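You operate a simulated robot arm through the tools that you are given. There is no shell and no other tool. Be economical: measure what you need, move in short steps, check, and stop when the job is done.

You run a simulated robot arm. Do the job below in one go: nothing can be reset, and whatever is moved stays where it is left.

JOB
Clamp the 230 V solenoid valve in the bench vice under the lit bench lamp.
Fine: lamp on and swung over the vice; turn the vice base knob back, pointer to the wall, before you clamp.

It is judged by the outcome, as a careful person would: the job done as asked, and still so three seconds after it is handed in. It fails if anything else is knocked over, pushed out of place, dropped, spilled or broken.

ROBOT AND FRAMES
A 6-joint arm with a two-finger parallel gripper on a trunk, on a base that drives. Base frame: it is fixed to the floor where the robot stands at the start and does not move with it; the origin is under the middle of the robot, x ahead of it, y to its left, z up; the surface under the hand at the start is at about z = 0.9. Lengths are in m, angles in rad, forces in N, time in s.
With the tool pointing down near the work surface it reaches from about 0.58 to 0.94 m from the robot's upright axis, wherever it stands. Its first joint turns from -2.601 to 2.601 rad. Places, roughly: bench lamp arm [0.9, 0.4, 1.4]; bench lamp bracket [0.9, 0.2, 1.4]; bench lamp switch [0.7, 0.2, 0.9]; black coil [0.5, 2, 1]; black gauge [0.25, 1.75, 1]; black plunger [0.5, 2, 1]; black seal (4x4x2 cm) [0.5, 0.9, 0.9]; blue seal (4x4x2 cm) [0.5, 0.8, 0.9]; clamp knob [0.5, 2, 1]; first cap nut on the valve block [0.5, 2.3, 1]; fourth cap nut on the valve block [0.5, 2.1, 1]; gap between the vice jaws [0.4, 0.2, 0.9]; gauge tester [0.5, 1.7, 0.9]; gold pump [0.5, 2, 0]; green plunger [0.25, 2, 1]; green seal (4x4x2 cm) [0.5, 0.8, 0.9]. Payload 3.43 kg.
The tool frame sits at the grasp point between the pads (the TCP): z along the fingers, y along the line on which they close. The tips reach 0.034 m beyond it. Largest opening 0.128 m; finger width 0.024, thickness 0.012; the body of the gripper, 0.048 by 0.13 m, starts 0.096 m behind the TCP.
Orientation is that of the tool frame in the base frame, as a unit quaternion [w, x, y, z]. With the fingers straight down and closing along the base's y, the tool's x points along the base's -x, its y along +y and its z along -z.

CONTROLS
- The arm moves only by the tool apply_moves. Its arguments are lists of equal length, an entry for each row: "xyz": the shift along the tool's x, y, z in units of 300 mm (1.0 is 300 mm), a list of three; "angular": the turn, a rotation vector about the tool's x, y, z in units of 90 degrees (1.0 is 90 degrees), a list of three; "gripper": the gripper command, from -1 (shut) to 1 (fully open), values between in proportion. In form: {"xyz": [[dx, dy, dz], ...], "angular": [[wx, wy, wz], ...], "gripper": [gripper, ...]}. A call has 1 to 8 rows; each row is the pose to reach, as a shift and turn from the pose commanded when the call began, along the tool's axes at that moment. A call with a number of a shift or a turn outside -1 to 1 is refused whole. Each row takes 0.2 s and may step no farther than 0.05 m and 0.15 rad from the row before; otherwise, or with a gripper value out of range, the whole call is refused. A pose out of reach is approached as far as the arm can. The call stops where the force on the tool passes 90 N (or 10 N more than at its start, if that is more) or the arm is blocked; 0.2 s more then pass. The fingers move at their own pace (about 0.108 m/s each) and stop on an object; they squeeze with about 33 N. The grip force told is the motor's: it shows also when the fingers shut on nothing. Time passes only in rows, and 0.2 s behind the last, so rows that repeat a pose let the fingers close. The reply holds the time, the measured pose of the TCP, the force on the tool along the base axes, the opening and the grip force, in the units named above and with some noise, with the torque about the TCP (base axes, N m) and any sound that the robot's microphone picked up.
- Cameras (640 x 400 px; columns grow to the right, rows downward): "scene" is now at [0.0321, 0.1925, 1.6386]; the picture's right is [0.42, -0.91, 0.00], its down [-0.59, -0.27, -0.76] and it looks along [0.69, 0.32, -0.65] (base axes); focal length 251 px, centre (320, 200). "wrist" rides on the gripper at [0.076, -0.011, -0.16] in the tool frame; the picture's right is [0.15, 0.99, 0.00], its down [-0.88, 0.13, -0.46] and it looks along [-0.45, 0.07, 0.89] (tool axes); focal length 234 px, centre (320, 200). There is no depth. A picture from a camera that has moved, and an enlarged one, comes with that camera's place and axes in the base frame and with its lens.
- get_image(camera): a new picture of that camera. No time passes.
- slide_trunk(by): slides the trunk up (or, below 0, down) by that many m; the arm and the scene camera ride with it, the base frame stays. It gives what a move gives, with no picture.
- base_move(legs): drives the robot by 1 to 6 legs, each [ahead, turn to the left] in m and rad, along the robot's own axes; the way and the turn of a leg run together, so that a leg with both is an arc; at most 1.5 m and 3.142 rad a leg. The arm and the cameras ride along, it lands a little off, and it stops where it bumps. It gives what a move gives.
- aim_head(pan, tilt): turns the head with the scene camera to pan (to the left, within 2.705 rad either way) and tilt (down, from -0.506 to 1.204), counted from straight ahead of the robot. It gives what a move gives.
- inspect(camera, box): a new picture of the part [left, top, right, bottom] of that camera's present view, enlarged. No time passes.
- close_job(): hands the job in; it is judged then, once.

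Work in short steps. Places have to be worked out from the pictures, the camera data and where the tool is seen: move nearer, look again, correct. Check each grasp and each placing, and mend what went wrong. You have 120 turns and 90 pictures in all, those below and enlarged ones among them. Open the gripper and draw the arm clear of the work before you hand the job in, unless the task says otherwise; then end with one line.

The tools are called after "Emit:" by a JSON object that holds its "name" and its "arguments". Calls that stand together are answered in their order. apply_moves: Moves the arm, as the interface text tells. Its arguments: {"type":"object","properties":{"xyz":{"type":"array"},"angular":{"type":"array"},"gripper":{"type":"array"}},"required":["xyz","angular","gripper"]} The other tools are called the same way: slide_trunk (by) slides the trunk up or down; base_move (legs) drives the base; aim_head (pan, tilt) turns the head that bears the scene camera; get_image (camera) takes a picture; inspect (camera, box) takes an enlarged picture of a part of a camera's view; close_job () hands the job in.

At the start:

```text
clock: 0.0
eef_pos: [0.5986, 0.3225, 1.0002]
tcp_rot: [0.0, -0.007, 1.0, 0.0]
force: [-0.5, -0.3, -1.3]
wrist_torque: [0.0, 0.03, 0.03]
finger_gap: 0.128
gripper_force: 0.0
trunk travel left (down, up): [-0.65, 0.06]
robot x, y, heading: [-0.0014, -0.0146, 0.005]
head pan, tilt: [0.431, 0.707]
```

scene: 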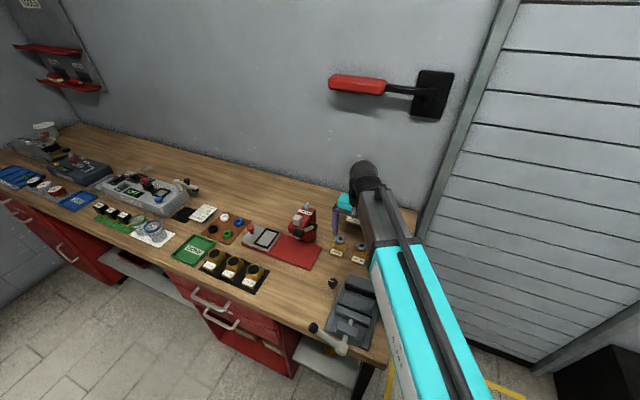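
wrist: 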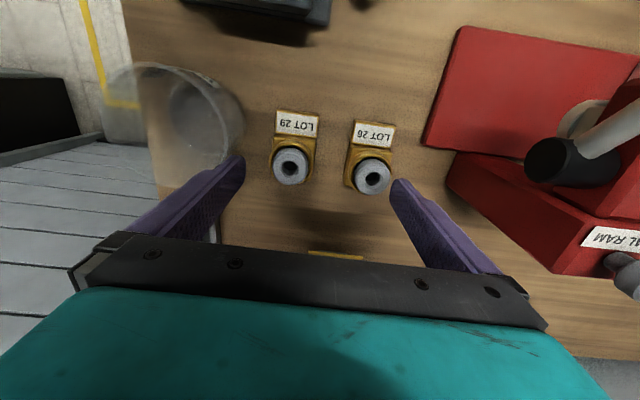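

The overview shows the bench, the vice near the arm and three coil-like valves by a tray. I enlarge both parts to read labels.

Emit:
{"name": "inspect", "arguments": {"camera": "scene", "box": [170, 190, 400, 370]}}

Emit:
{"name": "inspect", "arguments": {"camera": "scene", "box": [0, 110, 220, 260]}}

Emit:
{"name": "inspect", "arguments": {"camera": "scene", "box": [300, 40, 480, 150]}}

```text
2.22 times, centred on (285, 280) of scene
camera zoom: at [0.0321, 0.1925, 1.6386], right [0.42, -0.91, 0.0], down [-0.59, -0.27, -0.76], along [0.69, 0.32, -0.65], focal length 558 px, centre (398, 22)
```

zoom: 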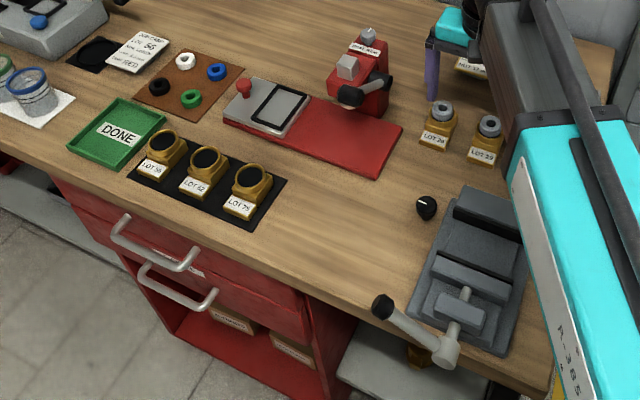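

```text
2.67 times, centred on (110, 185) of scene
camera zoom: at [0.0321, 0.1925, 1.6386], right [0.42, -0.91, 0.0], down [-0.59, -0.27, -0.76], along [0.69, 0.32, -0.65], focal length 669 px, centre (880, 240)
```

zoom: 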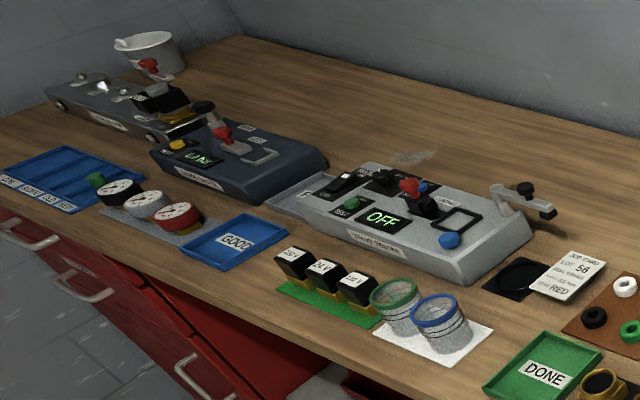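

```text
3.56 times, centred on (390, 95) of scene
camera zoom: at [0.0321, 0.1925, 1.6386], right [0.42, -0.91, 0.0], down [-0.59, -0.27, -0.76], along [0.69, 0.32, -0.65], focal length 892 px, centre (71, 573)
```

zoom: 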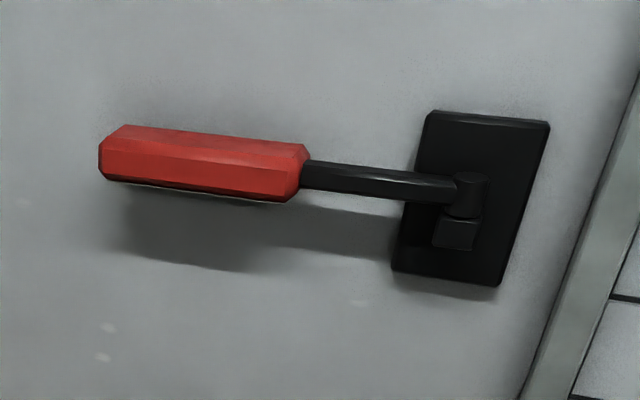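

The three black-topped valves on the green mat carry voltage labels. I read those more closely, and the vice and knob too.

Emit:
{"name": "inspect", "arguments": {"camera": "scene", "box": [85, 185, 165, 235]}}

Emit:
{"name": "inspect", "arguments": {"camera": "scene", "box": [300, 250, 396, 360]}}

```text
8.00 times, centred on (125, 210) of scene
camera zoom: at [0.0321, 0.1925, 1.6386], right [0.42, -0.91, 0.0], down [-0.59, -0.27, -0.76], along [0.69, 0.32, -0.65], focal length 2008 px, centre (1880, 120)
```

zoom: 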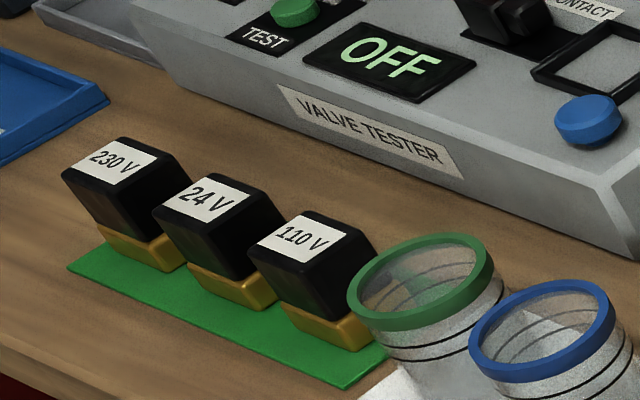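

```text
3.64 times, centred on (348, 305) of scene
camera zoom: at [0.0321, 0.1925, 1.6386], right [0.42, -0.91, 0.0], down [-0.59, -0.27, -0.76], along [0.69, 0.32, -0.65], focal length 913 px, centre (218, -182)
```

zoom: 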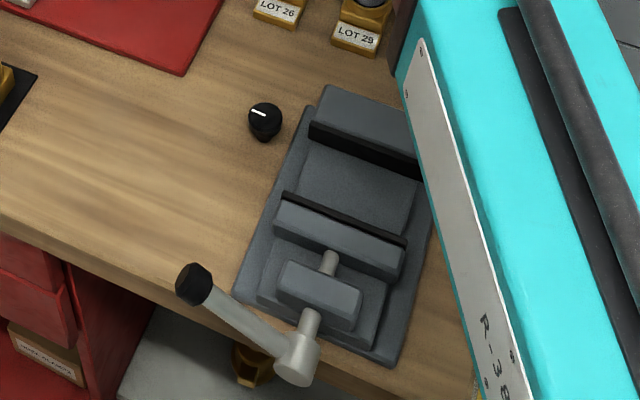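

The valves are, from far left, 230 V, 24 V and 110 V; the vice jaws face along x and a knob with a white pointer sits beside it. I lift the hand before driving back, to get a clear view of the switch and the vice.

Emit:
{"name": "apply_moves", "arguments": {"xyz": [[0, 0, -0.15], [0, 0, -0.3], [0, 0, -0.45], [0, 0, -0.6]], "angular": [[0, 0, 0], [0, 0, 0], [0, 0, 0], [0, 0, 0]], "gripper": [1, 1, 1, 1]}}

Emit:
{"name": "base_move", "arguments": {"legs": [[-0.35, 0]]}}

Emit:
{"name": "get_image", "arguments": {"camera": "wrist"}}

Emit:
{"name": "get_image", "arguments": {"camera": "scene"}}

```text
clock: 0.8
eef_pos: [0.6054, 0.3241, 1.1351]
tcp_rot: [0.013, -0.004, 1.0, 0.004]
force: [13.2, 6.3, -22.3]
wrist_torque: [-0.43, 0.34, -0.15]
finger_gap: 0.1278
gripper_force: 0.1
trunk travel left (down, up): [-0.65, 0.06]
robot x, y, heading: [0.0035, -0.0144, 0.003]
head pan, tilt: [0.431, 0.707]
stopped in row 4: the force on the tool passed its limit at 131 N (the readings are from after the stop); the commanded pose is now the measured one
```

```text
clock: 3.0
eef_pos: [0.3264, 0.3326, 1.1348]
tcp_rot: [0.014, -0.009, 1.0, 0.007]
force: [3.4, 2.0, -6.5]
wrist_torque: [-0.11, 0.17, -0.02]
finger_gap: 0.128
gripper_force: 0.0
trunk travel left (down, up): [-0.65, 0.06]
robot x, y, heading: [-0.2759, -0.0142, 0.019]
head pan, tilt: [0.431, 0.707]
stopped in leg 1: the robot was blocked; the commanded pose is now the measured one
```

```text
82 pictures are left
camera wrist: at [0.2469, 0.3181, 1.2917], right [-0.17, 0.99, 0.01], down [0.86, 0.14, 0.48], along [0.47, 0.09, -0.88], focal length 234 px, centre (320, 200)
```

wrist: 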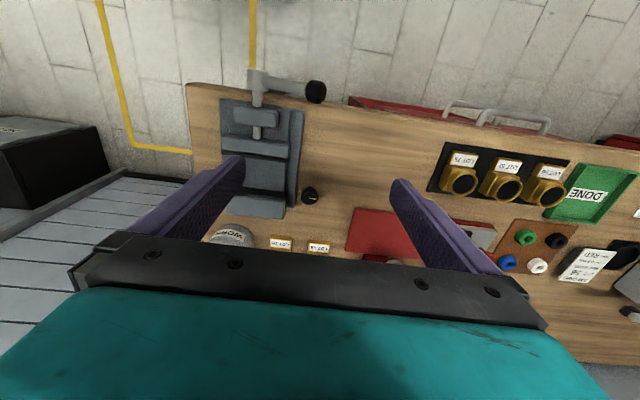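

```text
81 pictures are left
camera scene: at [-0.245, 0.1939, 1.6386], right [0.43, -0.9, 0.0], down [-0.59, -0.28, -0.76], along [0.68, 0.33, -0.65], focal length 251 px, centre (320, 200)
```

scene: 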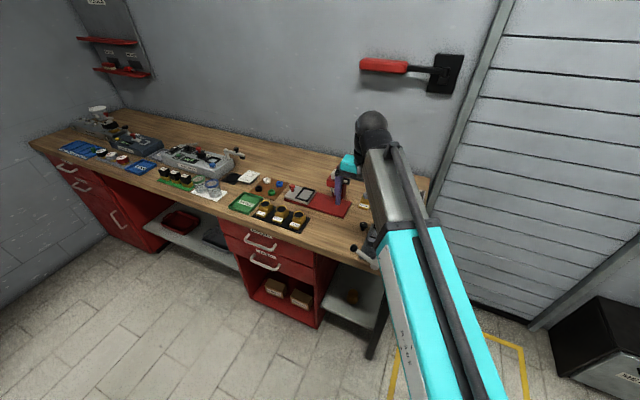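

The lift stopped on force near the arm's folded limit, and the base met something behind at x ≈ -0.28. Nothing looks disturbed; I swing the hand right, clear of the view, and look behind the robot as well.

Emit:
{"name": "apply_moves", "arguments": {"xyz": [[0, -0.16, 0], [0, -0.32, 0], [0, -0.48, 0], [0, -0.64, 0], [0, -0.8, 0], [0, -0.96, 0]], "angular": [[0, 0, 0], [0, 0, 0], [0, 0, 0], [0, 0, 0], [0, 0, 0], [0, 0, 0]], "gripper": [1, 1, 1, 1, 1, 1]}}

Emit:
{"name": "aim_head", "arguments": {"pan": 0.1, "tilt": 0.6}}

Emit:
{"name": "get_image", "arguments": {"camera": "scene"}}

Emit:
{"name": "aim_head", "arguments": {"pan": 2.6, "tilt": 0.6}}

Emit:
{"name": "get_image", "arguments": {"camera": "scene"}}

```text
clock: 3.4
eef_pos: [0.3293, 0.2875, 1.1348]
tcp_rot: [0.02, -0.005, 1.0, 0.009]
force: [10.0, -3.5, -10.8]
wrist_torque: [0.85, 0.54, 0.56]
finger_gap: 0.1281
gripper_force: 0.1
trunk travel left (down, up): [-0.65, 0.06]
robot x, y, heading: [-0.2761, -0.0116, 0.019]
head pan, tilt: [0.431, 0.707]
stopped in row 2: the force on the tool passed its limit at 104 N (the readings are from after the stop); the commanded pose is now the measured one
```

```text
clock: 4.2
eef_pos: [0.3284, 0.2869, 1.1346]
tcp_rot: [0.021, -0.004, 1.0, 0.009]
force: [11.7, 1.2, -19.9]
wrist_torque: [0.28, 0.27, 0.19]
finger_gap: 0.1282
gripper_force: 0.2
trunk travel left (down, up): [-0.65, 0.06]
robot x, y, heading: [-0.2734, -0.0137, 0.015]
head pan, tilt: [0.099, 0.6]
```

```text
80 pictures are left
camera scene: at [-0.236, 0.168, 1.6479], right [0.12, -0.99, 0.0], down [-0.56, -0.07, -0.82], along [0.82, 0.1, -0.57], focal length 251 px, centre (320, 200)
```

scene: 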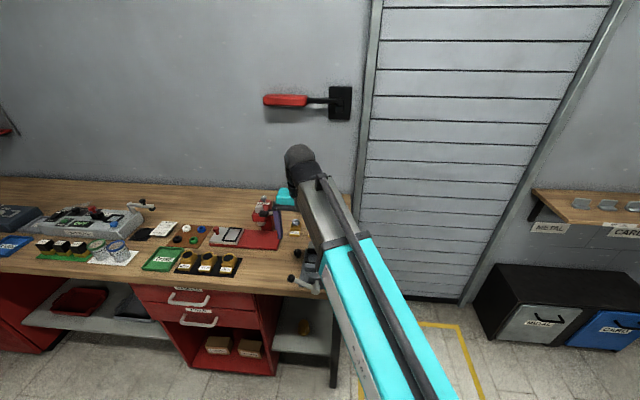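

```text
clock: 6.5
eef_pos: [0.3286, 0.2874, 1.1354]
tcp_rot: [0.02, -0.004, 1.0, 0.01]
force: [12.2, 6.6, -24.3]
wrist_torque: [-0.53, -0.05, -0.28]
finger_gap: 0.1283
gripper_force: 0.0
trunk travel left (down, up): [-0.65, 0.06]
robot x, y, heading: [-0.2755, -0.0108, 0.016]
head pan, tilt: [2.601, 0.6]
```

```text
79 pictures are left
camera scene: at [-0.4002, 0.2018, 1.6479], right [0.5, 0.87, 0.0], down [0.49, -0.28, -0.83], along [-0.71, 0.41, -0.57], focal length 251 px, centre (320, 200)
```

scene: 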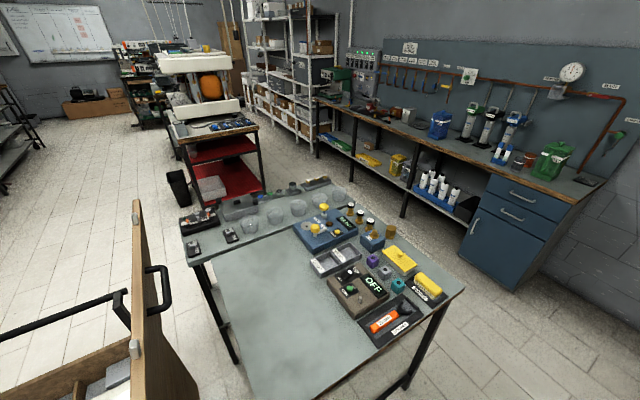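

Behind stand a table and a wooden cart, so I will not drive back further. The lasting force suggests the arm is against its own folded limit here, so I reach outward gently to relieve it.

Emit:
{"name": "apply_moves", "arguments": {"xyz": [[-0.05, 0, 0], [-0.12, 0, 0], [-0.2, 0, 0], [-0.3, 0, 0]], "angular": [[0, 0, 0], [0, 0, 0], [0, 0, 0], [0, 0, 0]], "gripper": [1, 1, 1, 1]}}

Emit:
{"name": "aim_head", "arguments": {"pan": -2.6, "tilt": 0.9}}

Emit:
{"name": "get_image", "arguments": {"camera": "scene"}}

```text
clock: 7.5
eef_pos: [0.42, 0.2889, 1.1372]
tcp_rot: [0.02, -0.005, 1.0, 0.009]
force: [0.9, 0.6, -0.1]
wrist_torque: [0.03, -0.03, 0.02]
finger_gap: 0.1281
gripper_force: 0.1
trunk travel left (down, up): [-0.65, 0.06]
robot x, y, heading: [-0.2769, -0.0139, 0.014]
head pan, tilt: [2.601, 0.6]
```

```text
clock: 11.6
eef_pos: [0.4181, 0.2882, 1.1387]
tcp_rot: [0.02, -0.004, 1.0, 0.01]
force: [0.4, -0.2, 0.0]
wrist_torque: [0.02, 0.0, -0.03]
finger_gap: 0.1279
gripper_force: 0.0
trunk travel left (down, up): [-0.65, 0.06]
robot x, y, heading: [-0.2744, -0.0126, 0.017]
head pan, tilt: [-2.601, 0.901]
```

```text
78 pictures are left
camera scene: at [-0.3877, 0.1176, 1.6231], right [-0.53, 0.85, 0.0], down [0.66, 0.42, -0.62], along [-0.53, -0.33, -0.78], focal length 251 px, centre (320, 200)
```

scene: 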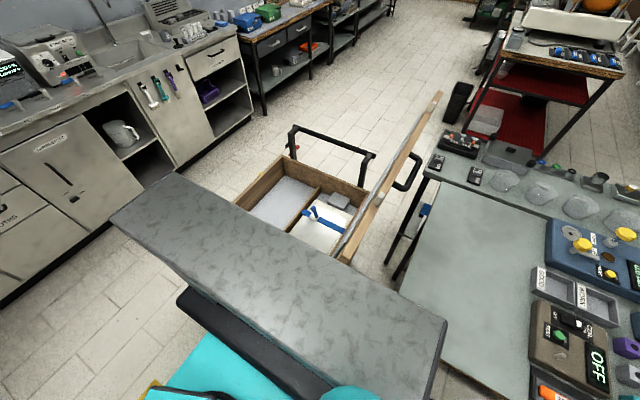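

Outward reach brought the force to zero, so it was the fold limit; the chest and table behind look undisturbed. Now I swing the hand to the right and look at the bench.

Emit:
{"name": "apply_moves", "arguments": {"xyz": [[-0.02, -0.15, 0], [-0.04, -0.3, 0], [-0.06, -0.45, 0], [-0.08, -0.6, 0], [-0.1, -0.75, 0], [-0.1, -0.9, 0], [-0.1, -1, 0]], "angular": [[0, 0, 0], [0, 0, 0], [0, 0, 0], [0, 0, 0], [0, 0, 0], [0, 0, 0], [0, 0, 0]], "gripper": [1, 1, 1, 1, 1, 1, 1]}}

Emit:
{"name": "aim_head", "arguments": {"pan": 0.25, "tilt": 0.6}}

Emit:
{"name": "get_image", "arguments": {"camera": "scene"}}

```text
clock: 13.2
eef_pos: [0.4505, -0.0131, 1.1335]
tcp_rot: [0.02, -0.004, 1.0, 0.01]
force: [0.3, 0.0, -0.3]
wrist_torque: [0.04, 0.0, 0.0]
finger_gap: 0.1279
gripper_force: 0.0
trunk travel left (down, up): [-0.65, 0.06]
robot x, y, heading: [-0.2771, -0.0122, 0.016]
head pan, tilt: [-2.601, 0.901]
```

```text
clock: 15.7
eef_pos: [0.4511, -0.0118, 1.1347]
tcp_rot: [0.02, -0.005, 1.0, 0.01]
force: [-0.8, -0.4, -0.1]
wrist_torque: [-0.01, 0.04, 0.01]
finger_gap: 0.1281
gripper_force: 0.1
trunk travel left (down, up): [-0.65, 0.06]
robot x, y, heading: [-0.2749, -0.0134, 0.017]
head pan, tilt: [0.25, 0.6]
```

```text
77 pictures are left
camera scene: at [-0.2384, 0.1808, 1.6479], right [0.26, -0.96, 0.0], down [-0.55, -0.15, -0.83], along [0.8, 0.22, -0.56], focal length 251 px, centre (320, 200)
```

scene: 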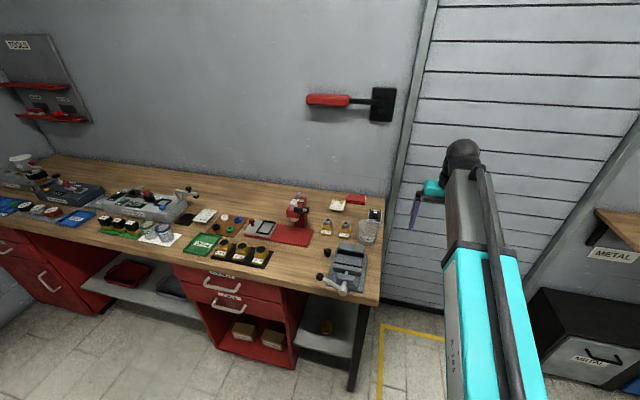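

The bench is clear now: a glass beaker, a red/cream item and a dark box sit at the right end. I zoom in on these, the vice and the lamp.

Emit:
{"name": "inspect", "arguments": {"camera": "scene", "box": [280, 185, 400, 300]}}

Emit:
{"name": "inspect", "arguments": {"camera": "scene", "box": [320, 185, 390, 245]}}

Emit:
{"name": "inspect", "arguments": {"camera": "scene", "box": [300, 235, 380, 305]}}

Emit:
{"name": "inspect", "arguments": {"camera": "scene", "box": [295, 75, 405, 135]}}

```text
3.48 times, centred on (340, 242) of scene
camera zoom: at [-0.2384, 0.1808, 1.6479], right [0.26, -0.96, 0.0], down [-0.55, -0.15, -0.83], along [0.8, 0.22, -0.56], focal length 873 px, centre (250, 52)
```

zoom: 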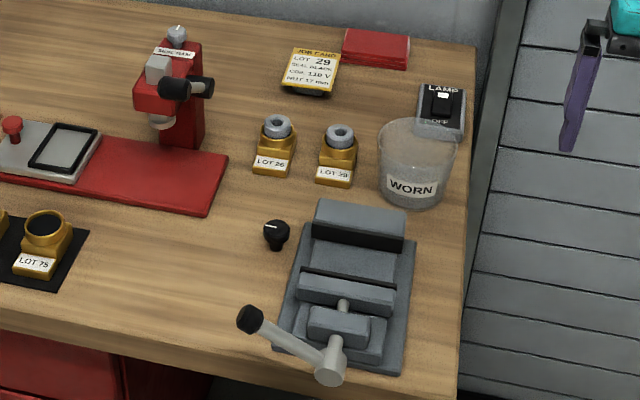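

```text
6.67 times, centred on (355, 215) of scene
camera zoom: at [-0.2384, 0.1808, 1.6479], right [0.26, -0.96, 0.0], down [-0.55, -0.15, -0.83], along [0.8, 0.22, -0.56], focal length 1673 px, centre (87, 100)
```

zoom: 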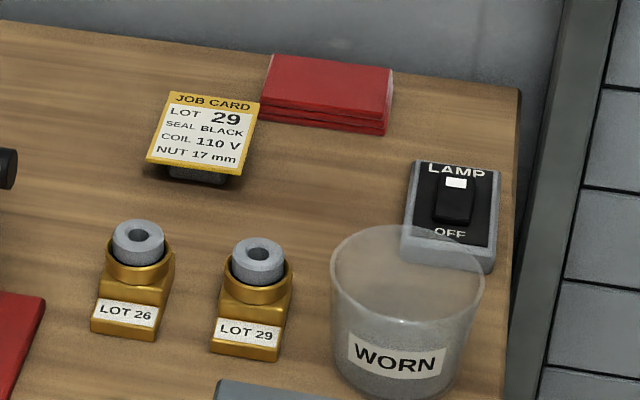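

```text
5.71 times, centred on (340, 270) of scene
camera zoom: at [-0.2384, 0.1808, 1.6479], right [0.26, -0.96, 0.0], down [-0.55, -0.15, -0.83], along [0.8, 0.22, -0.56], focal length 1434 px, centre (206, -200)
```

zoom: 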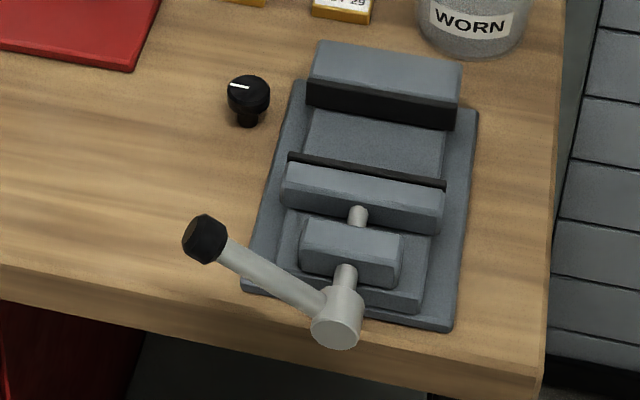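

```text
5.82 times, centred on (350, 105) of scene
camera zoom: at [-0.2384, 0.1808, 1.6479], right [0.26, -0.96, 0.0], down [-0.55, -0.15, -0.83], along [0.8, 0.22, -0.56], focal length 1460 px, centre (146, 753)
```

zoom: 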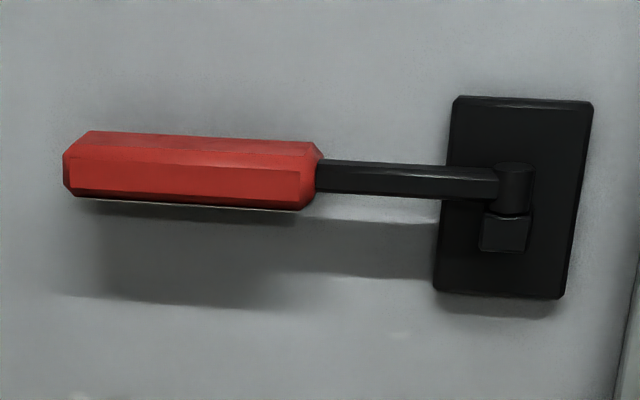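

The job card area is clear: the lamp switch rocker is at about (0.715, 0.178), with the beaker just in front of it. I drive forward 0.2 m so it is in reach, then shut the fingers and move over it.

Emit:
{"name": "base_move", "arguments": {"legs": [[0.2, 0]]}}

Emit:
{"name": "apply_moves", "arguments": {"xyz": [[-0.04, 0.15, 0], [-0.08, 0.3, 0], [-0.12, 0.45, 0], [-0.16, 0.6, 0], [-0.16, 0.6, 0]], "angular": [[0, 0, 0], [0, 0, 0], [0, 0, 0], [0, 0, 0], [0, 0, 0]], "gripper": [-1, -1, -1, -1, -1]}}

Emit:
{"name": "get_image", "arguments": {"camera": "wrist"}}

```text
clock: 17.4
eef_pos: [0.6501, -0.0049, 1.1342]
tcp_rot: [0.02, -0.005, 1.0, 0.01]
force: [-0.3, -0.3, 0.5]
wrist_torque: [-0.01, 0.03, -0.01]
finger_gap: 0.1278
gripper_force: 0.1
trunk travel left (down, up): [-0.65, 0.06]
robot x, y, heading: [-0.0787, -0.0086, 0.022]
head pan, tilt: [0.25, 0.6]
```

```text
clock: 18.6
eef_pos: [0.6973, 0.1785, 1.1414]
tcp_rot: [0.02, -0.006, 1.0, 0.009]
force: [0.3, 0.3, 0.2]
wrist_torque: [0.0, 0.0, 0.01]
finger_gap: 0.0
gripper_force: 32.9
trunk travel left (down, up): [-0.65, 0.06]
robot x, y, heading: [-0.0798, -0.01, 0.016]
head pan, tilt: [0.25, 0.6]
```

```text
72 pictures are left
camera wrist: at [0.6146, 0.1625, 1.2978], right [-0.16, 0.99, 0.01], down [0.86, 0.13, 0.49], along [0.49, 0.09, -0.87], focal length 234 px, centre (320, 200)
```

wrist: 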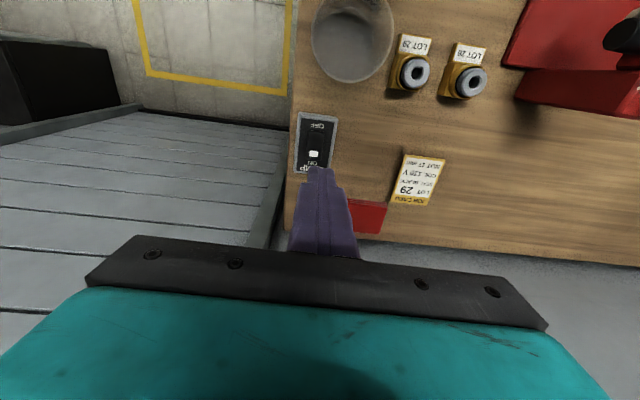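

The closed fingers are near the switch. I zoom in to read it and locate the rocker.

Emit:
{"name": "inspect", "arguments": {"camera": "wrist", "box": [280, 100, 360, 180]}}

```text
5.00 times, centred on (320, 140) of wrist
camera zoom: at [0.6146, 0.1625, 1.2978], right [-0.16, 0.99, 0.01], down [0.86, 0.13, 0.49], along [0.49, 0.09, -0.87], focal length 1171 px, centre (320, 500)
```

zoom: 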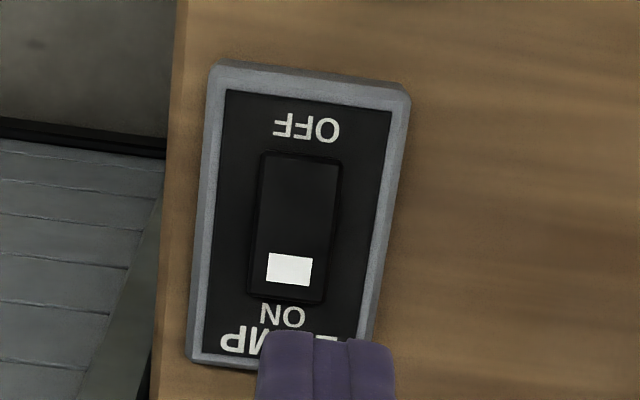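

ON is the far end, with the white mark at about (0.736, 0.177). I move over it and descend to just above.

Emit:
{"name": "apply_moves", "arguments": {"xyz": [[-0.13, 0, 0], [-0.135, 0, 0.15], [-0.135, 0, 0.3], [-0.135, 0, 0.45]], "angular": [[0, 0, 0], [0, 0, 0], [0, 0, 0], [0, 0, 0]], "gripper": [-1, -1, -1, -1]}}

Emit:
{"name": "get_image", "arguments": {"camera": "wrist"}}

```text
clock: 19.6
eef_pos: [0.7419, 0.1798, 1.0037]
tcp_rot: [0.02, -0.006, 1.0, 0.01]
force: [0.0, 0.8, -0.1]
wrist_torque: [-0.02, 0.02, 0.02]
finger_gap: 0.0
gripper_force: 33.7
trunk travel left (down, up): [-0.65, 0.06]
robot x, y, heading: [-0.0768, -0.0104, 0.017]
head pan, tilt: [0.25, 0.6]
```

```text
70 pictures are left
camera wrist: at [0.6608, 0.1648, 1.1606], right [-0.16, 0.99, 0.01], down [0.86, 0.13, 0.49], along [0.49, 0.09, -0.87], focal length 234 px, centre (320, 200)
```

wrist: 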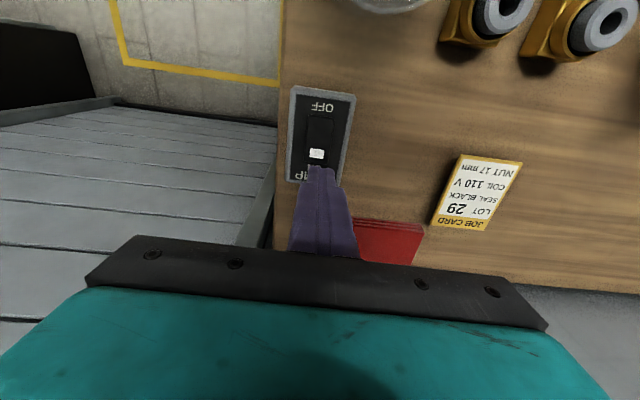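

The white mark recomputes to (0.738, 0.177), right under the tip. I press down in small steps.

Emit:
{"name": "apply_moves", "arguments": {"xyz": [[0.01, -0.005, 0.06], [0.01, -0.005, 0.09], [0.01, -0.005, 0.11]], "angular": [[0, 0, 0], [0, 0, 0], [0, 0, 0]], "gripper": [-1, -1, -1]}}

Emit:
{"name": "inspect", "arguments": {"camera": "wrist", "box": [260, 60, 380, 180]}}

```text
clock: 20.4
eef_pos: [0.7387, 0.1782, 0.9708]
tcp_rot: [0.02, -0.005, 1.0, 0.009]
force: [0.3, 0.5, 0.2]
wrist_torque: [0.04, -0.02, 0.02]
finger_gap: 0.0002
gripper_force: 33.2
trunk travel left (down, up): [-0.65, 0.06]
robot x, y, heading: [-0.077, -0.0075, 0.019]
head pan, tilt: [0.25, 0.6]
```

```text
3.33 times, centred on (320, 120) of wrist
camera zoom: at [0.6578, 0.1627, 1.1282], right [-0.16, 0.99, 0.01], down [0.86, 0.13, 0.49], along [0.48, 0.09, -0.87], focal length 781 px, centre (320, 467)
```

zoom: 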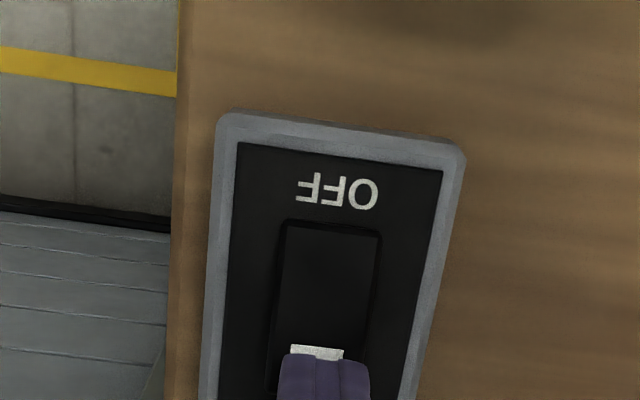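

No contact yet. I continue downward in small steps.

Emit:
{"name": "apply_moves", "arguments": {"xyz": [[0, 0, 0.015], [0, 0, 0.03], [0, 0, 0.045], [0, 0, 0.06]], "angular": [[0, 0, 0], [0, 0, 0], [0, 0, 0], [0, 0, 0]], "gripper": [-1, -1, -1, -1]}}

```text
clock: 21.4
eef_pos: [0.74, 0.1785, 0.9643]
tcp_rot: [0.027, -0.005, 1.0, 0.012]
force: [15.9, 1.2, 68.4]
wrist_torque: [-0.14, 0.16, -0.12]
finger_gap: 0.0
gripper_force: 32.7
trunk travel left (down, up): [-0.65, 0.06]
robot x, y, heading: [-0.0766, -0.0068, 0.013]
head pan, tilt: [0.25, 0.6]
```

It pressed with 68 N. I back off and look at the switch and lamp.

Emit:
{"name": "apply_moves", "arguments": {"xyz": [[0, 0, -0.03], [0, 0, -0.15], [0, 0, -0.3]], "angular": [[0, 0, 0], [0, 0, 0], [0, 0, 0]], "gripper": [-1, -1, -1]}}

Emit:
{"name": "get_image", "arguments": {"camera": "wrist"}}

Emit:
{"name": "get_image", "arguments": {"camera": "scene"}}

```text
clock: 22.2
eef_pos: [0.7363, 0.1743, 1.0459]
tcp_rot: [0.02, -0.006, 1.0, 0.008]
force: [-0.3, -0.5, 0.3]
wrist_torque: [0.0, -0.02, -0.03]
finger_gap: 0.0
gripper_force: 33.5
trunk travel left (down, up): [-0.65, 0.06]
robot x, y, heading: [-0.0786, -0.0102, 0.023]
head pan, tilt: [0.25, 0.6]
```

```text
68 pictures are left
camera wrist: at [0.6545, 0.1603, 1.2012], right [-0.16, 0.99, 0.01], down [0.86, 0.13, 0.49], along [0.48, 0.09, -0.87], focal length 234 px, centre (320, 200)
```

wrist: 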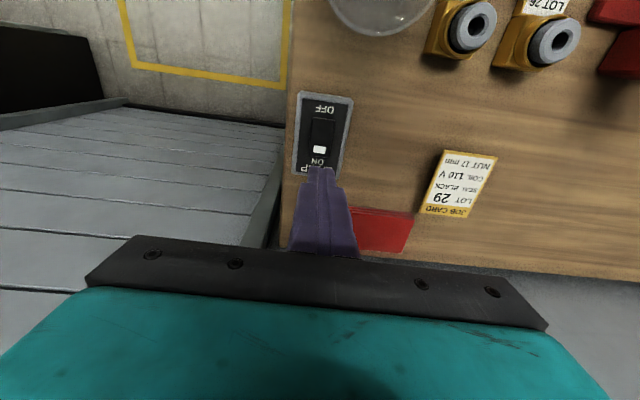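

```text
67 pictures are left
camera scene: at [-0.0404, 0.1845, 1.6475], right [0.27, -0.96, 0.0], down [-0.54, -0.15, -0.83], along [0.8, 0.22, -0.56], focal length 251 px, centre (320, 200)
```

scene: 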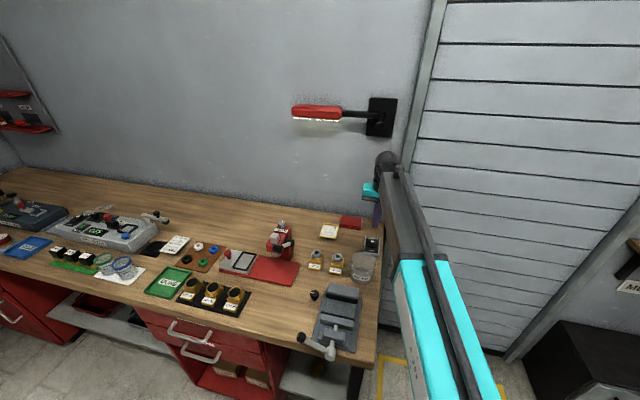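

The lamp now shows a lit strip. Next comes swinging it: I will grip the red shade with the tool horizontal (fingers above and below), so I first lift and pitch the tool forward.

Emit:
{"name": "apply_moves", "arguments": {"xyz": [[0, 0.06, -0.08], [0, 0.12, -0.16], [0, 0.18, -0.24], [0, 0.24, -0.32], [0, 0.3, -0.4], [0, 0.36, -0.48], [0, 0.42, -0.56], [0, 0.48, -0.64]], "angular": [[0, -0.09, 0], [0, -0.18, 0], [0, -0.27, 0], [0, -0.36, 0], [0, -0.45, 0], [0, -0.54, 0], [0, -0.63, 0], [0, -0.72, 0]], "gripper": [-1, -1, -1, -1, -1, -1, -1, -1]}}

Emit:
{"name": "inspect", "arguments": {"camera": "scene", "box": [270, 70, 430, 210]}}

```text
clock: 24.0
eef_pos: [0.7279, 0.3162, 1.24]
tcp_rot: [0.553, 0.001, 0.833, 0.011]
force: [0.2, 0.4, 0.9]
wrist_torque: [0.02, -0.01, -0.05]
finger_gap: 0.0
gripper_force: 32.9
trunk travel left (down, up): [-0.65, 0.06]
robot x, y, heading: [-0.0792, -0.0094, 0.013]
head pan, tilt: [0.25, 0.6]
```

```text
2.86 times, centred on (350, 140) of scene
camera zoom: at [-0.0407, 0.1847, 1.6479], right [0.27, -0.96, 0.0], down [-0.54, -0.15, -0.83], along [0.8, 0.22, -0.56], focal length 717 px, centre (234, 371)
```

zoom: 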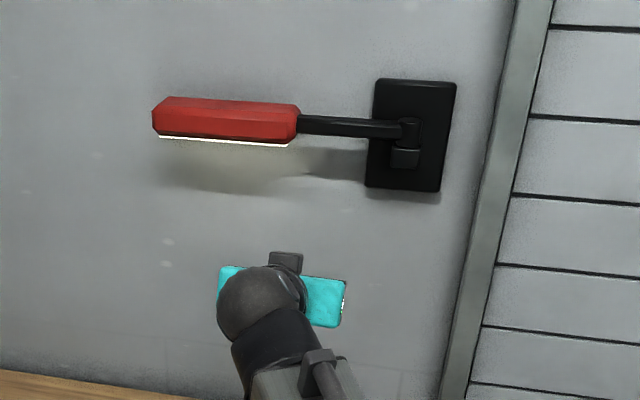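

Lamp is lit; two views put the shade at y ≈ 0.35–0.54, x ≈ 0.865, z ≈ 1.39, with the pivot near (0.885, 0.216). I finish the pitch to horizontal, then roll the fingers upright.

Emit:
{"name": "apply_moves", "arguments": {"xyz": [[0, 0, 0], [0, 0, 0], [0, 0, 0]], "angular": [[0, -0.085, 0], [0, -0.17, 0], [0, -0.2537, 0]], "gripper": [-1, -1, -1]}}

Emit:
{"name": "apply_moves", "arguments": {"xyz": [[0, 0.04, 0], [0, 0.08, 0], [0, 0.12, 0], [0, 0.16, 0], [0, 0.2, 0], [0, 0.24, 0], [0, 0.28, 0], [0, 0.32, 0]], "angular": [[0, 0, 0.094], [0, 0, 0.188], [0, 0, 0.282], [0, 0, 0.376], [0, 0, 0.47], [0, 0, 0.564], [0, 0, 0.658], [0, 0, 0.75]], "gripper": [-1, -1, -1, -1, -1, -1, -1, -1]}}

Emit:
{"name": "apply_moves", "arguments": {"xyz": [[0, 0, 0], [0, 0, 0], [0, 0, 0]], "angular": [[0, 0, 0.09], [0, 0, 0.18], [0, 0, 0.25]], "gripper": [-1, -1, -1]}}

Emit:
{"name": "get_image", "arguments": {"camera": "wrist"}}

```text
clock: 24.8
eef_pos: [0.7263, 0.3172, 1.2389]
tcp_rot: [0.707, 0.001, 0.707, 0.012]
force: [-0.2, 0.2, 0.3]
wrist_torque: [0.0, -0.02, 0.0]
finger_gap: 0.0
gripper_force: 33.4
trunk travel left (down, up): [-0.65, 0.06]
robot x, y, heading: [-0.0779, -0.0102, 0.025]
head pan, tilt: [0.25, 0.6]
```

```text
clock: 26.6
eef_pos: [0.7256, 0.4149, 1.2413]
tcp_rot: [0.581, 0.397, 0.587, 0.401]
force: [0.7, 0.4, 0.3]
wrist_torque: [0.02, 0.03, 0.0]
finger_gap: 0.0
gripper_force: 33.0
trunk travel left (down, up): [-0.65, 0.06]
robot x, y, heading: [-0.0772, -0.0076, 0.017]
head pan, tilt: [0.25, 0.6]
```

```text
clock: 27.4
eef_pos: [0.7268, 0.413, 1.2425]
tcp_rot: [0.491, 0.503, 0.498, 0.508]
force: [0.5, 0.1, -0.2]
wrist_torque: [-0.05, -0.04, 0.01]
finger_gap: 0.0001
gripper_force: 33.1
trunk travel left (down, up): [-0.65, 0.06]
robot x, y, heading: [-0.0765, -0.0121, 0.018]
head pan, tilt: [0.25, 0.6]
```

```text
65 pictures are left
camera wrist: at [0.5658, 0.4867, 1.2323], right [0.0, 0.13, 0.99], down [-0.44, -0.89, 0.11], along [0.9, -0.44, 0.06], focal length 234 px, centre (320, 200)
```

wrist: 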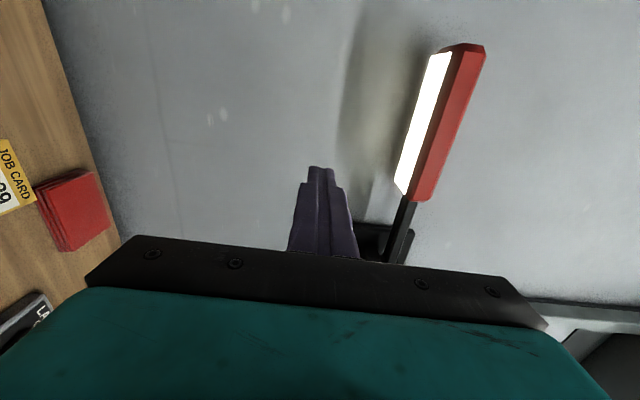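

Tool is horizontal with the fingers closing vertically; the shade's height recomputes to 1.37–1.41. I open the fingers, rise to 1.39 and go to y ≈ 0.46.

Emit:
{"name": "apply_moves", "arguments": {"xyz": [[0.03, 0.12, 0], [0.06, 0.24, 0], [0.1, 0.36, 0], [0.15, 0.49, 0], [0.15, 0.49, 0]], "angular": [[0, 0, 0], [0, 0, 0], [0, 0, 0], [0, 0, 0], [0, 0, 0]], "gripper": [0.5, 0.5, 0.5, 0.5, 0.5]}}

Emit:
{"name": "get_image", "arguments": {"camera": "wrist"}}

```text
clock: 28.6
eef_pos: [0.7261, 0.4546, 1.39]
tcp_rot: [0.492, 0.502, 0.498, 0.507]
force: [-0.4, 1.1, 0.7]
wrist_torque: [0.02, 0.05, -0.03]
finger_gap: 0.0958
gripper_force: 0.0
trunk travel left (down, up): [-0.65, 0.06]
robot x, y, heading: [-0.0788, -0.0112, 0.023]
head pan, tilt: [0.25, 0.6]
```

```text
64 pictures are left
camera wrist: at [0.5656, 0.5294, 1.3798], right [0.0, 0.13, 0.99], down [-0.44, -0.89, 0.11], along [0.9, -0.44, 0.06], focal length 234 px, centre (320, 200)
```

wrist: 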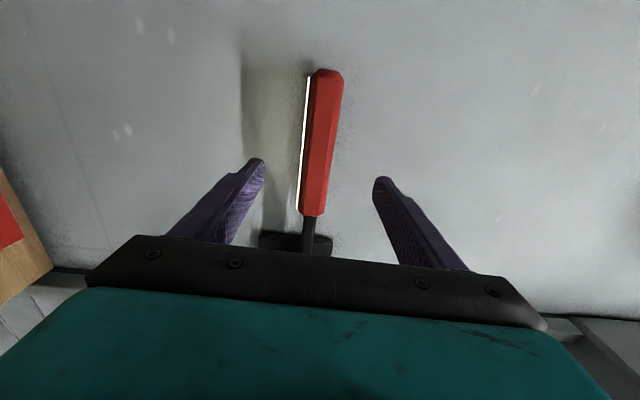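

The shade is centred between the fingers. I move forward to x ≈ 0.845 and close on it.

Emit:
{"name": "apply_moves", "arguments": {"xyz": [[0, 0, 0.14], [0, 0, 0.28], [0, 0, 0.4], [0, 0, 0.4], [0, 0, 0.4], [0, 0, 0.4]], "angular": [[0, 0, 0], [0, 0, 0], [0, 0, 0], [0, 0, 0], [0, 0, 0], [0, 0, 0]], "gripper": [0.5, 0.5, 0.5, -1, -1, -1]}}

Emit:
{"name": "get_image", "arguments": {"camera": "wrist"}}

```text
clock: 30.0
eef_pos: [0.8443, 0.4558, 1.3871]
tcp_rot: [0.492, 0.502, 0.5, 0.506]
force: [-3.4, -0.5, -3.8]
wrist_torque: [-1.0, -0.17, 0.21]
finger_gap: 0.0378
gripper_force: 44.3
trunk travel left (down, up): [-0.65, 0.06]
robot x, y, heading: [-0.0796, -0.0117, 0.02]
head pan, tilt: [0.25, 0.6]
```

```text
63 pictures are left
camera wrist: at [0.6845, 0.5305, 1.3782], right [0.0, 0.13, 0.99], down [-0.45, -0.89, 0.12], along [0.9, -0.44, 0.06], focal length 234 px, centre (320, 200)
```

wrist: 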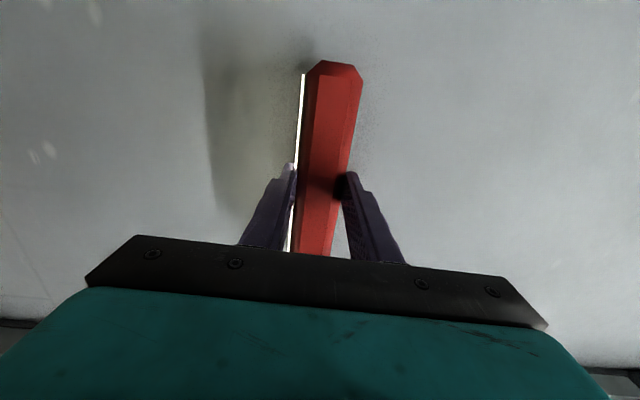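

Shade is gripped (gap 38 mm). I swing it gently about the bracket pivot at about (0.905, 0.212), by 0.5 rad first, and check the force.

Emit:
{"name": "apply_moves", "arguments": {"xyz": [[-0.0333, 0, -0.1037], [-0.0797, 0, -0.2023], [-0.1383, 0, -0.294], [-0.2087, 0, -0.377]], "angular": [[0, 0.0828, 0], [0, 0.1655, 0], [0, 0.2483, 0], [0, 0.331, 0]], "gripper": [-1, -1, -1, -1]}}

Emit:
{"name": "get_image", "arguments": {"camera": "scene"}}

```text
clock: 31.0
eef_pos: [0.7346, 0.3793, 1.3868]
tcp_rot: [0.362, 0.351, 0.612, 0.609]
force: [-6.4, -3.0, 1.2]
wrist_torque: [-0.02, 1.54, -1.14]
finger_gap: 0.0379
gripper_force: 45.1
trunk travel left (down, up): [-0.65, 0.06]
robot x, y, heading: [-0.0783, -0.0095, 0.017]
head pan, tilt: [0.25, 0.6]
```

```text
62 pictures are left
camera scene: at [-0.0418, 0.1813, 1.6484], right [0.27, -0.96, 0.0], down [-0.54, -0.15, -0.83], along [0.8, 0.22, -0.56], focal length 251 px, centre (320, 200)
```

scene: 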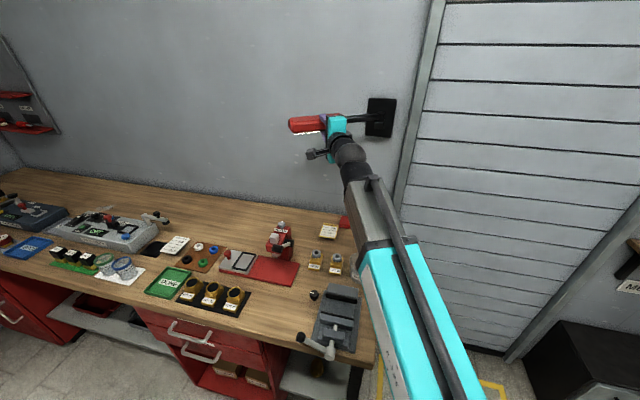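

The swing follows with low force. The same body-frame arc repeats, so I go another 0.52 rad.

Emit:
{"name": "apply_moves", "arguments": {"xyz": [[-0.0333, 0, -0.1037], [-0.0797, 0, -0.2023], [-0.1383, 0, -0.294], [-0.2087, 0, -0.377]], "angular": [[0, 0.0828, 0], [0, 0.1655, 0], [0, 0.2483, 0], [0, 0.331, 0]], "gripper": [-1, -1, -1, -1]}}

Emit:
{"name": "get_image", "arguments": {"camera": "scene"}}

```text
clock: 32.0
eef_pos: [0.6691, 0.2758, 1.3874]
tcp_rot: [0.182, 0.187, 0.673, 0.692]
force: [22.2, -5.2, 30.9]
wrist_torque: [-0.8, -0.46, 0.3]
finger_gap: 0.0381
gripper_force: 44.8
trunk travel left (down, up): [-0.65, 0.06]
robot x, y, heading: [-0.0775, -0.0088, 0.021]
head pan, tilt: [0.25, 0.6]
```

```text
61 pictures are left
camera scene: at [-0.0395, 0.1825, 1.6483], right [0.27, -0.96, 0.0], down [-0.55, -0.15, -0.82], along [0.8, 0.22, -0.57], focal length 251 px, centre (320, 200)
```

scene: 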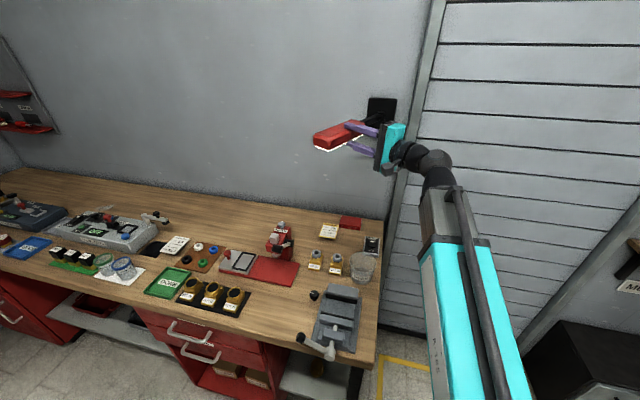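

The lamp is about 60° round, but the arm force is rising (likely near a wrist limit). I continue the arc by translation only, letting the shade turn in the pads.

Emit:
{"name": "apply_moves", "arguments": {"xyz": [[-0.0333, 0, -0.1037], [-0.0797, 0, -0.2023]], "angular": [[0, 0, 0], [0, 0, 0]], "gripper": [-1, -1]}}

Emit:
{"name": "inspect", "arguments": {"camera": "scene", "box": [270, 70, 450, 210]}}

```text
clock: 32.6
eef_pos: [0.6566, 0.2125, 1.3809]
tcp_rot: [0.179, 0.187, 0.678, 0.688]
force: [-0.1, -1.3, 0.0]
wrist_torque: [-0.02, 0.0, 0.12]
finger_gap: 0.0001
gripper_force: 32.9
trunk travel left (down, up): [-0.65, 0.06]
robot x, y, heading: [-0.0753, -0.0099, 0.015]
head pan, tilt: [0.25, 0.6]
```

```text
2.86 times, centred on (360, 140) of scene
camera zoom: at [-0.041, 0.1838, 1.6472], right [0.27, -0.96, 0.0], down [-0.54, -0.15, -0.83], along [0.8, 0.22, -0.56], focal length 717 px, centre (206, 371)
```

zoom: 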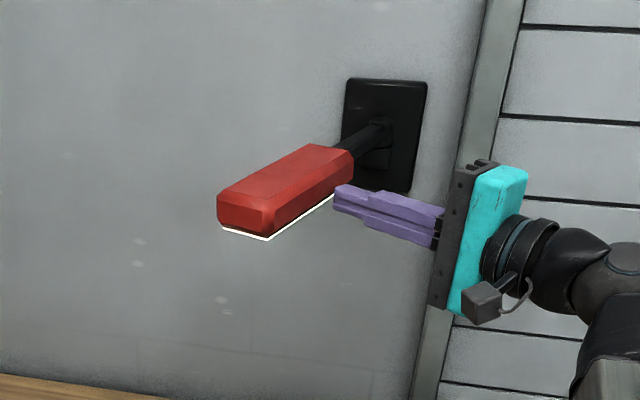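

The fingers slipped off; the shade's tip is at about (0.58, 0.315), some 14–18° short of pointing over the vice. I drop below it and turn the tool forward again, to push it from its left side.

Emit:
{"name": "apply_moves", "arguments": {"xyz": [[0, -0.056, -0.02], [0.02, -0.112, -0.03], [0.04, -0.168, -0.04], [0.06, -0.224, -0.05], [0.08, -0.28, -0.06], [0.1, -0.336, -0.07], [0.12, -0.392, -0.08], [0.144, -0.45, -0.084]], "angular": [[0, -0.0827, 0], [0, -0.165, 0], [0, -0.248, 0], [0, -0.331, 0], [0, -0.413, 0], [0, -0.496, 0], [0, -0.579, 0], [0, -0.66, 0]], "gripper": [-1, -1, -1, -1, -1, -1, -1, -1]}}

```text
clock: 34.6
eef_pos: [0.6586, 0.282, 1.2146]
tcp_rot: [0.354, 0.584, 0.503, 0.529]
force: [0.4, 0.2, 0.5]
wrist_torque: [0.02, -0.03, 0.02]
finger_gap: 0.0001
gripper_force: 32.9
out of reach, approached as far as the arm can: row 3, 4, 5, 6, 7, 8
trunk travel left (down, up): [-0.65, 0.06]
robot x, y, heading: [-0.0724, -0.0057, 0.016]
head pan, tilt: [0.25, 0.6]
stopped in row 8: the arm was blocked; the commanded pose is now the measured one
```

The arm cannot fold that close. I back the base 0.12 m to give it room.

Emit:
{"name": "base_move", "arguments": {"legs": [[-0.12, 0]]}}

Emit:
{"name": "get_image", "arguments": {"camera": "scene"}}

```text
clock: 35.9
eef_pos: [0.535, 0.2785, 1.2159]
tcp_rot: [0.354, 0.584, 0.502, 0.53]
force: [-0.1, 0.8, 0.5]
wrist_torque: [-0.01, 0.02, 0.04]
finger_gap: 0.0
gripper_force: 33.0
trunk travel left (down, up): [-0.65, 0.06]
robot x, y, heading: [-0.1984, -0.0122, 0.022]
head pan, tilt: [0.25, 0.6]
```

```text
59 pictures are left
camera scene: at [-0.1643, 0.182, 1.6479], right [0.27, -0.96, 0.0], down [-0.54, -0.15, -0.83], along [0.8, 0.22, -0.56], focal length 251 px, centre (320, 200)
```

scene: 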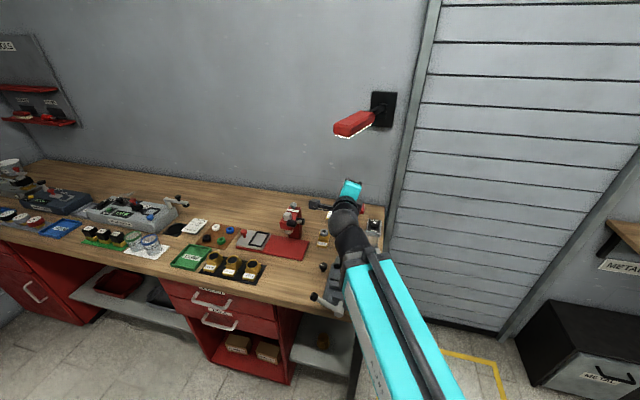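

Shade tip triangulates to about (0.60, 0.32, 1.38). I straighten the tool and pass beneath to the shade's left side at y ≈ 0.43.

Emit:
{"name": "apply_moves", "arguments": {"xyz": [[0.117, -0.019, 0.067], [0.234, -0.038, 0.135], [0.35, -0.056, 0.2], [0.467, -0.075, 0.27]], "angular": [[-0.033, -0.015, -0.041], [-0.065, -0.03, -0.082], [-0.098, -0.045, -0.123], [-0.13, -0.06, -0.164]], "gripper": [-1, -1, -1, -1]}}

```text
clock: 36.9
eef_pos: [0.6011, 0.4313, 1.2237]
tcp_rot: [0.499, 0.5, 0.504, 0.497]
force: [0.4, 0.0, -0.2]
wrist_torque: [-0.02, 0.02, 0.0]
finger_gap: 0.0
gripper_force: 32.9
out of reach, approached as far as the arm can: row 4
trunk travel left (down, up): [-0.65, 0.06]
robot x, y, heading: [-0.2009, -0.0115, 0.021]
head pan, tilt: [0.25, 0.6]
```

Aligned. I raise to the shade's height, a little further in, then push right towards y ≈ 0.30.

Emit:
{"name": "apply_moves", "arguments": {"xyz": [[0, 0.15, 0.03], [0, 0.3, 0.06], [0, 0.45, 0.1], [0, 0.54, 0.13], [-0.1, 0.54, 0.13], [-0.2, 0.54, 0.13], [-0.3, 0.54, 0.13], [-0.36, 0.54, 0.13]], "angular": [[0, 0, 0], [0, 0, 0], [0, 0, 0], [0, 0, 0], [0, 0, 0], [0, 0, 0], [0, 0, 0], [0, 0, 0]], "gripper": [-1, -1, -1, -1, -1, -1, -1, -1]}}

Emit:
{"name": "inspect", "arguments": {"camera": "scene", "box": [270, 60, 430, 200]}}

```text
clock: 38.6
eef_pos: [0.6364, 0.3675, 1.3875]
tcp_rot: [0.489, 0.483, 0.509, 0.518]
force: [7.3, 41.8, -4.6]
wrist_torque: [-0.15, -0.16, -2.02]
finger_gap: 0.0001
gripper_force: 32.8
trunk travel left (down, up): [-0.65, 0.06]
robot x, y, heading: [-0.1968, -0.0108, 0.02]
head pan, tilt: [0.25, 0.6]
stopped in row 8: the force on the tool passed its limit at 103 N (the readings are from after the stop); the commanded pose is now the measured one
```

```text
2.86 times, centred on (350, 130) of scene
camera zoom: at [-0.1602, 0.1892, 1.6465], right [0.27, -0.96, 0.0], down [-0.55, -0.15, -0.82], along [0.79, 0.22, -0.57], focal length 717 px, centre (234, 400)
```

zoom: 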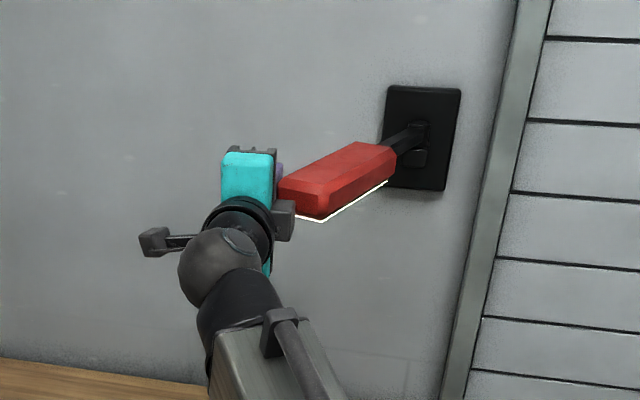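

The shade did not yield to 100 N, so it is at its hinge stop, in the same place as after my arc; the lamp is swung as far as it goes. I retreat left and down.

Emit:
{"name": "apply_moves", "arguments": {"xyz": [[0.1, 0, 0], [0.2, 0, 0], [0.25, -0.15, 0], [0.25, -0.28, 0]], "angular": [[0, 0, 0], [0, 0, 0], [0, -0.03, -0.09], [0, -0.03, -0.18]], "gripper": [-1, -1, -1, -1]}}

Emit:
{"name": "get_image", "arguments": {"camera": "scene"}}

```text
clock: 39.6
eef_pos: [0.6347, 0.4279, 1.3092]
tcp_rot: [0.573, 0.424, 0.556, 0.428]
force: [0.1, -0.3, -0.2]
wrist_torque: [0.0, 0.0, 0.02]
finger_gap: 0.0
gripper_force: 33.2
trunk travel left (down, up): [-0.65, 0.06]
robot x, y, heading: [-0.2005, -0.0104, 0.018]
head pan, tilt: [0.25, 0.6]
```

```text
57 pictures are left
camera scene: at [-0.163, 0.1816, 1.648], right [0.27, -0.96, 0.0], down [-0.54, -0.15, -0.83], along [0.8, 0.22, -0.56], focal length 251 px, centre (320, 200)
```

scene: 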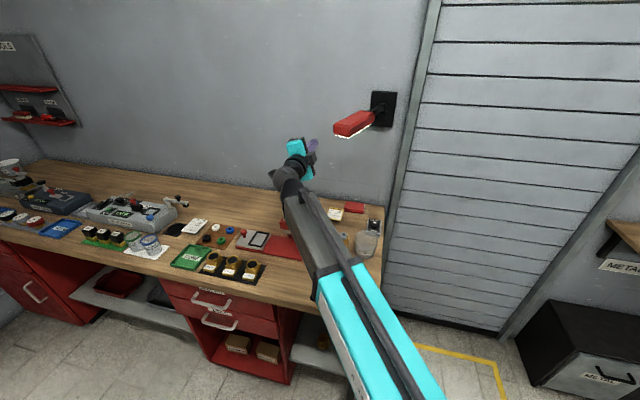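

Lamp stays put. I roll the tool back to its normal attitude.

Emit:
{"name": "apply_moves", "arguments": {"xyz": [[0, 0, 0], [0, 0, 0], [0, 0, 0], [0, 0, 0], [0, 0, 0], [0, 0, 0], [0, 0, 0], [0, 0, 0]], "angular": [[0, 0, -0.095], [0, 0, -0.19], [0, 0, -0.285], [0, 0, -0.38], [0, 0, -0.475], [0, 0, -0.57], [0, 0, -0.665], [0, 0, -0.75]], "gripper": [-1, -1, -1, -1, -1, -1, -1, -1]}}

Emit:
{"name": "apply_moves", "arguments": {"xyz": [[0.05, 0, 0], [0.1, 0, 0], [0.15, 0, 0], [0.2, 0, 0], [0.25, 0, 0], [0.3, 0, 0], [0.35, 0, 0], [0.4, 0, 0]], "angular": [[0, 0.09, -0.01], [0, 0.18, -0.02], [0, 0.27, -0.03], [0, 0.36, -0.04], [0, 0.45, -0.05], [0, 0.54, -0.06], [0, 0.63, -0.07], [0, 0.72, -0.07]], "gripper": [-1, -1, -1, -1, -1, -1, -1, -1]}}

```text
clock: 41.4
eef_pos: [0.635, 0.4265, 1.3079]
tcp_rot: [0.713, 0.043, 0.698, 0.037]
force: [-0.2, -0.5, 0.0]
wrist_torque: [-0.01, -0.01, 0.02]
finger_gap: 0.0
gripper_force: 32.6
trunk travel left (down, up): [-0.65, 0.06]
robot x, y, heading: [-0.1991, -0.0095, 0.015]
head pan, tilt: [0.25, 0.6]
```

```text
clock: 43.2
eef_pos: [0.6375, 0.4419, 1.1884]
tcp_rot: [0.229, -0.022, 0.973, 0.02]
force: [0.2, -0.7, 0.0]
wrist_torque: [0.0, 0.0, 0.04]
finger_gap: 0.0
gripper_force: 32.5
trunk travel left (down, up): [-0.65, 0.06]
robot x, y, heading: [-0.1996, -0.011, 0.014]
head pan, tilt: [0.25, 0.6]
```

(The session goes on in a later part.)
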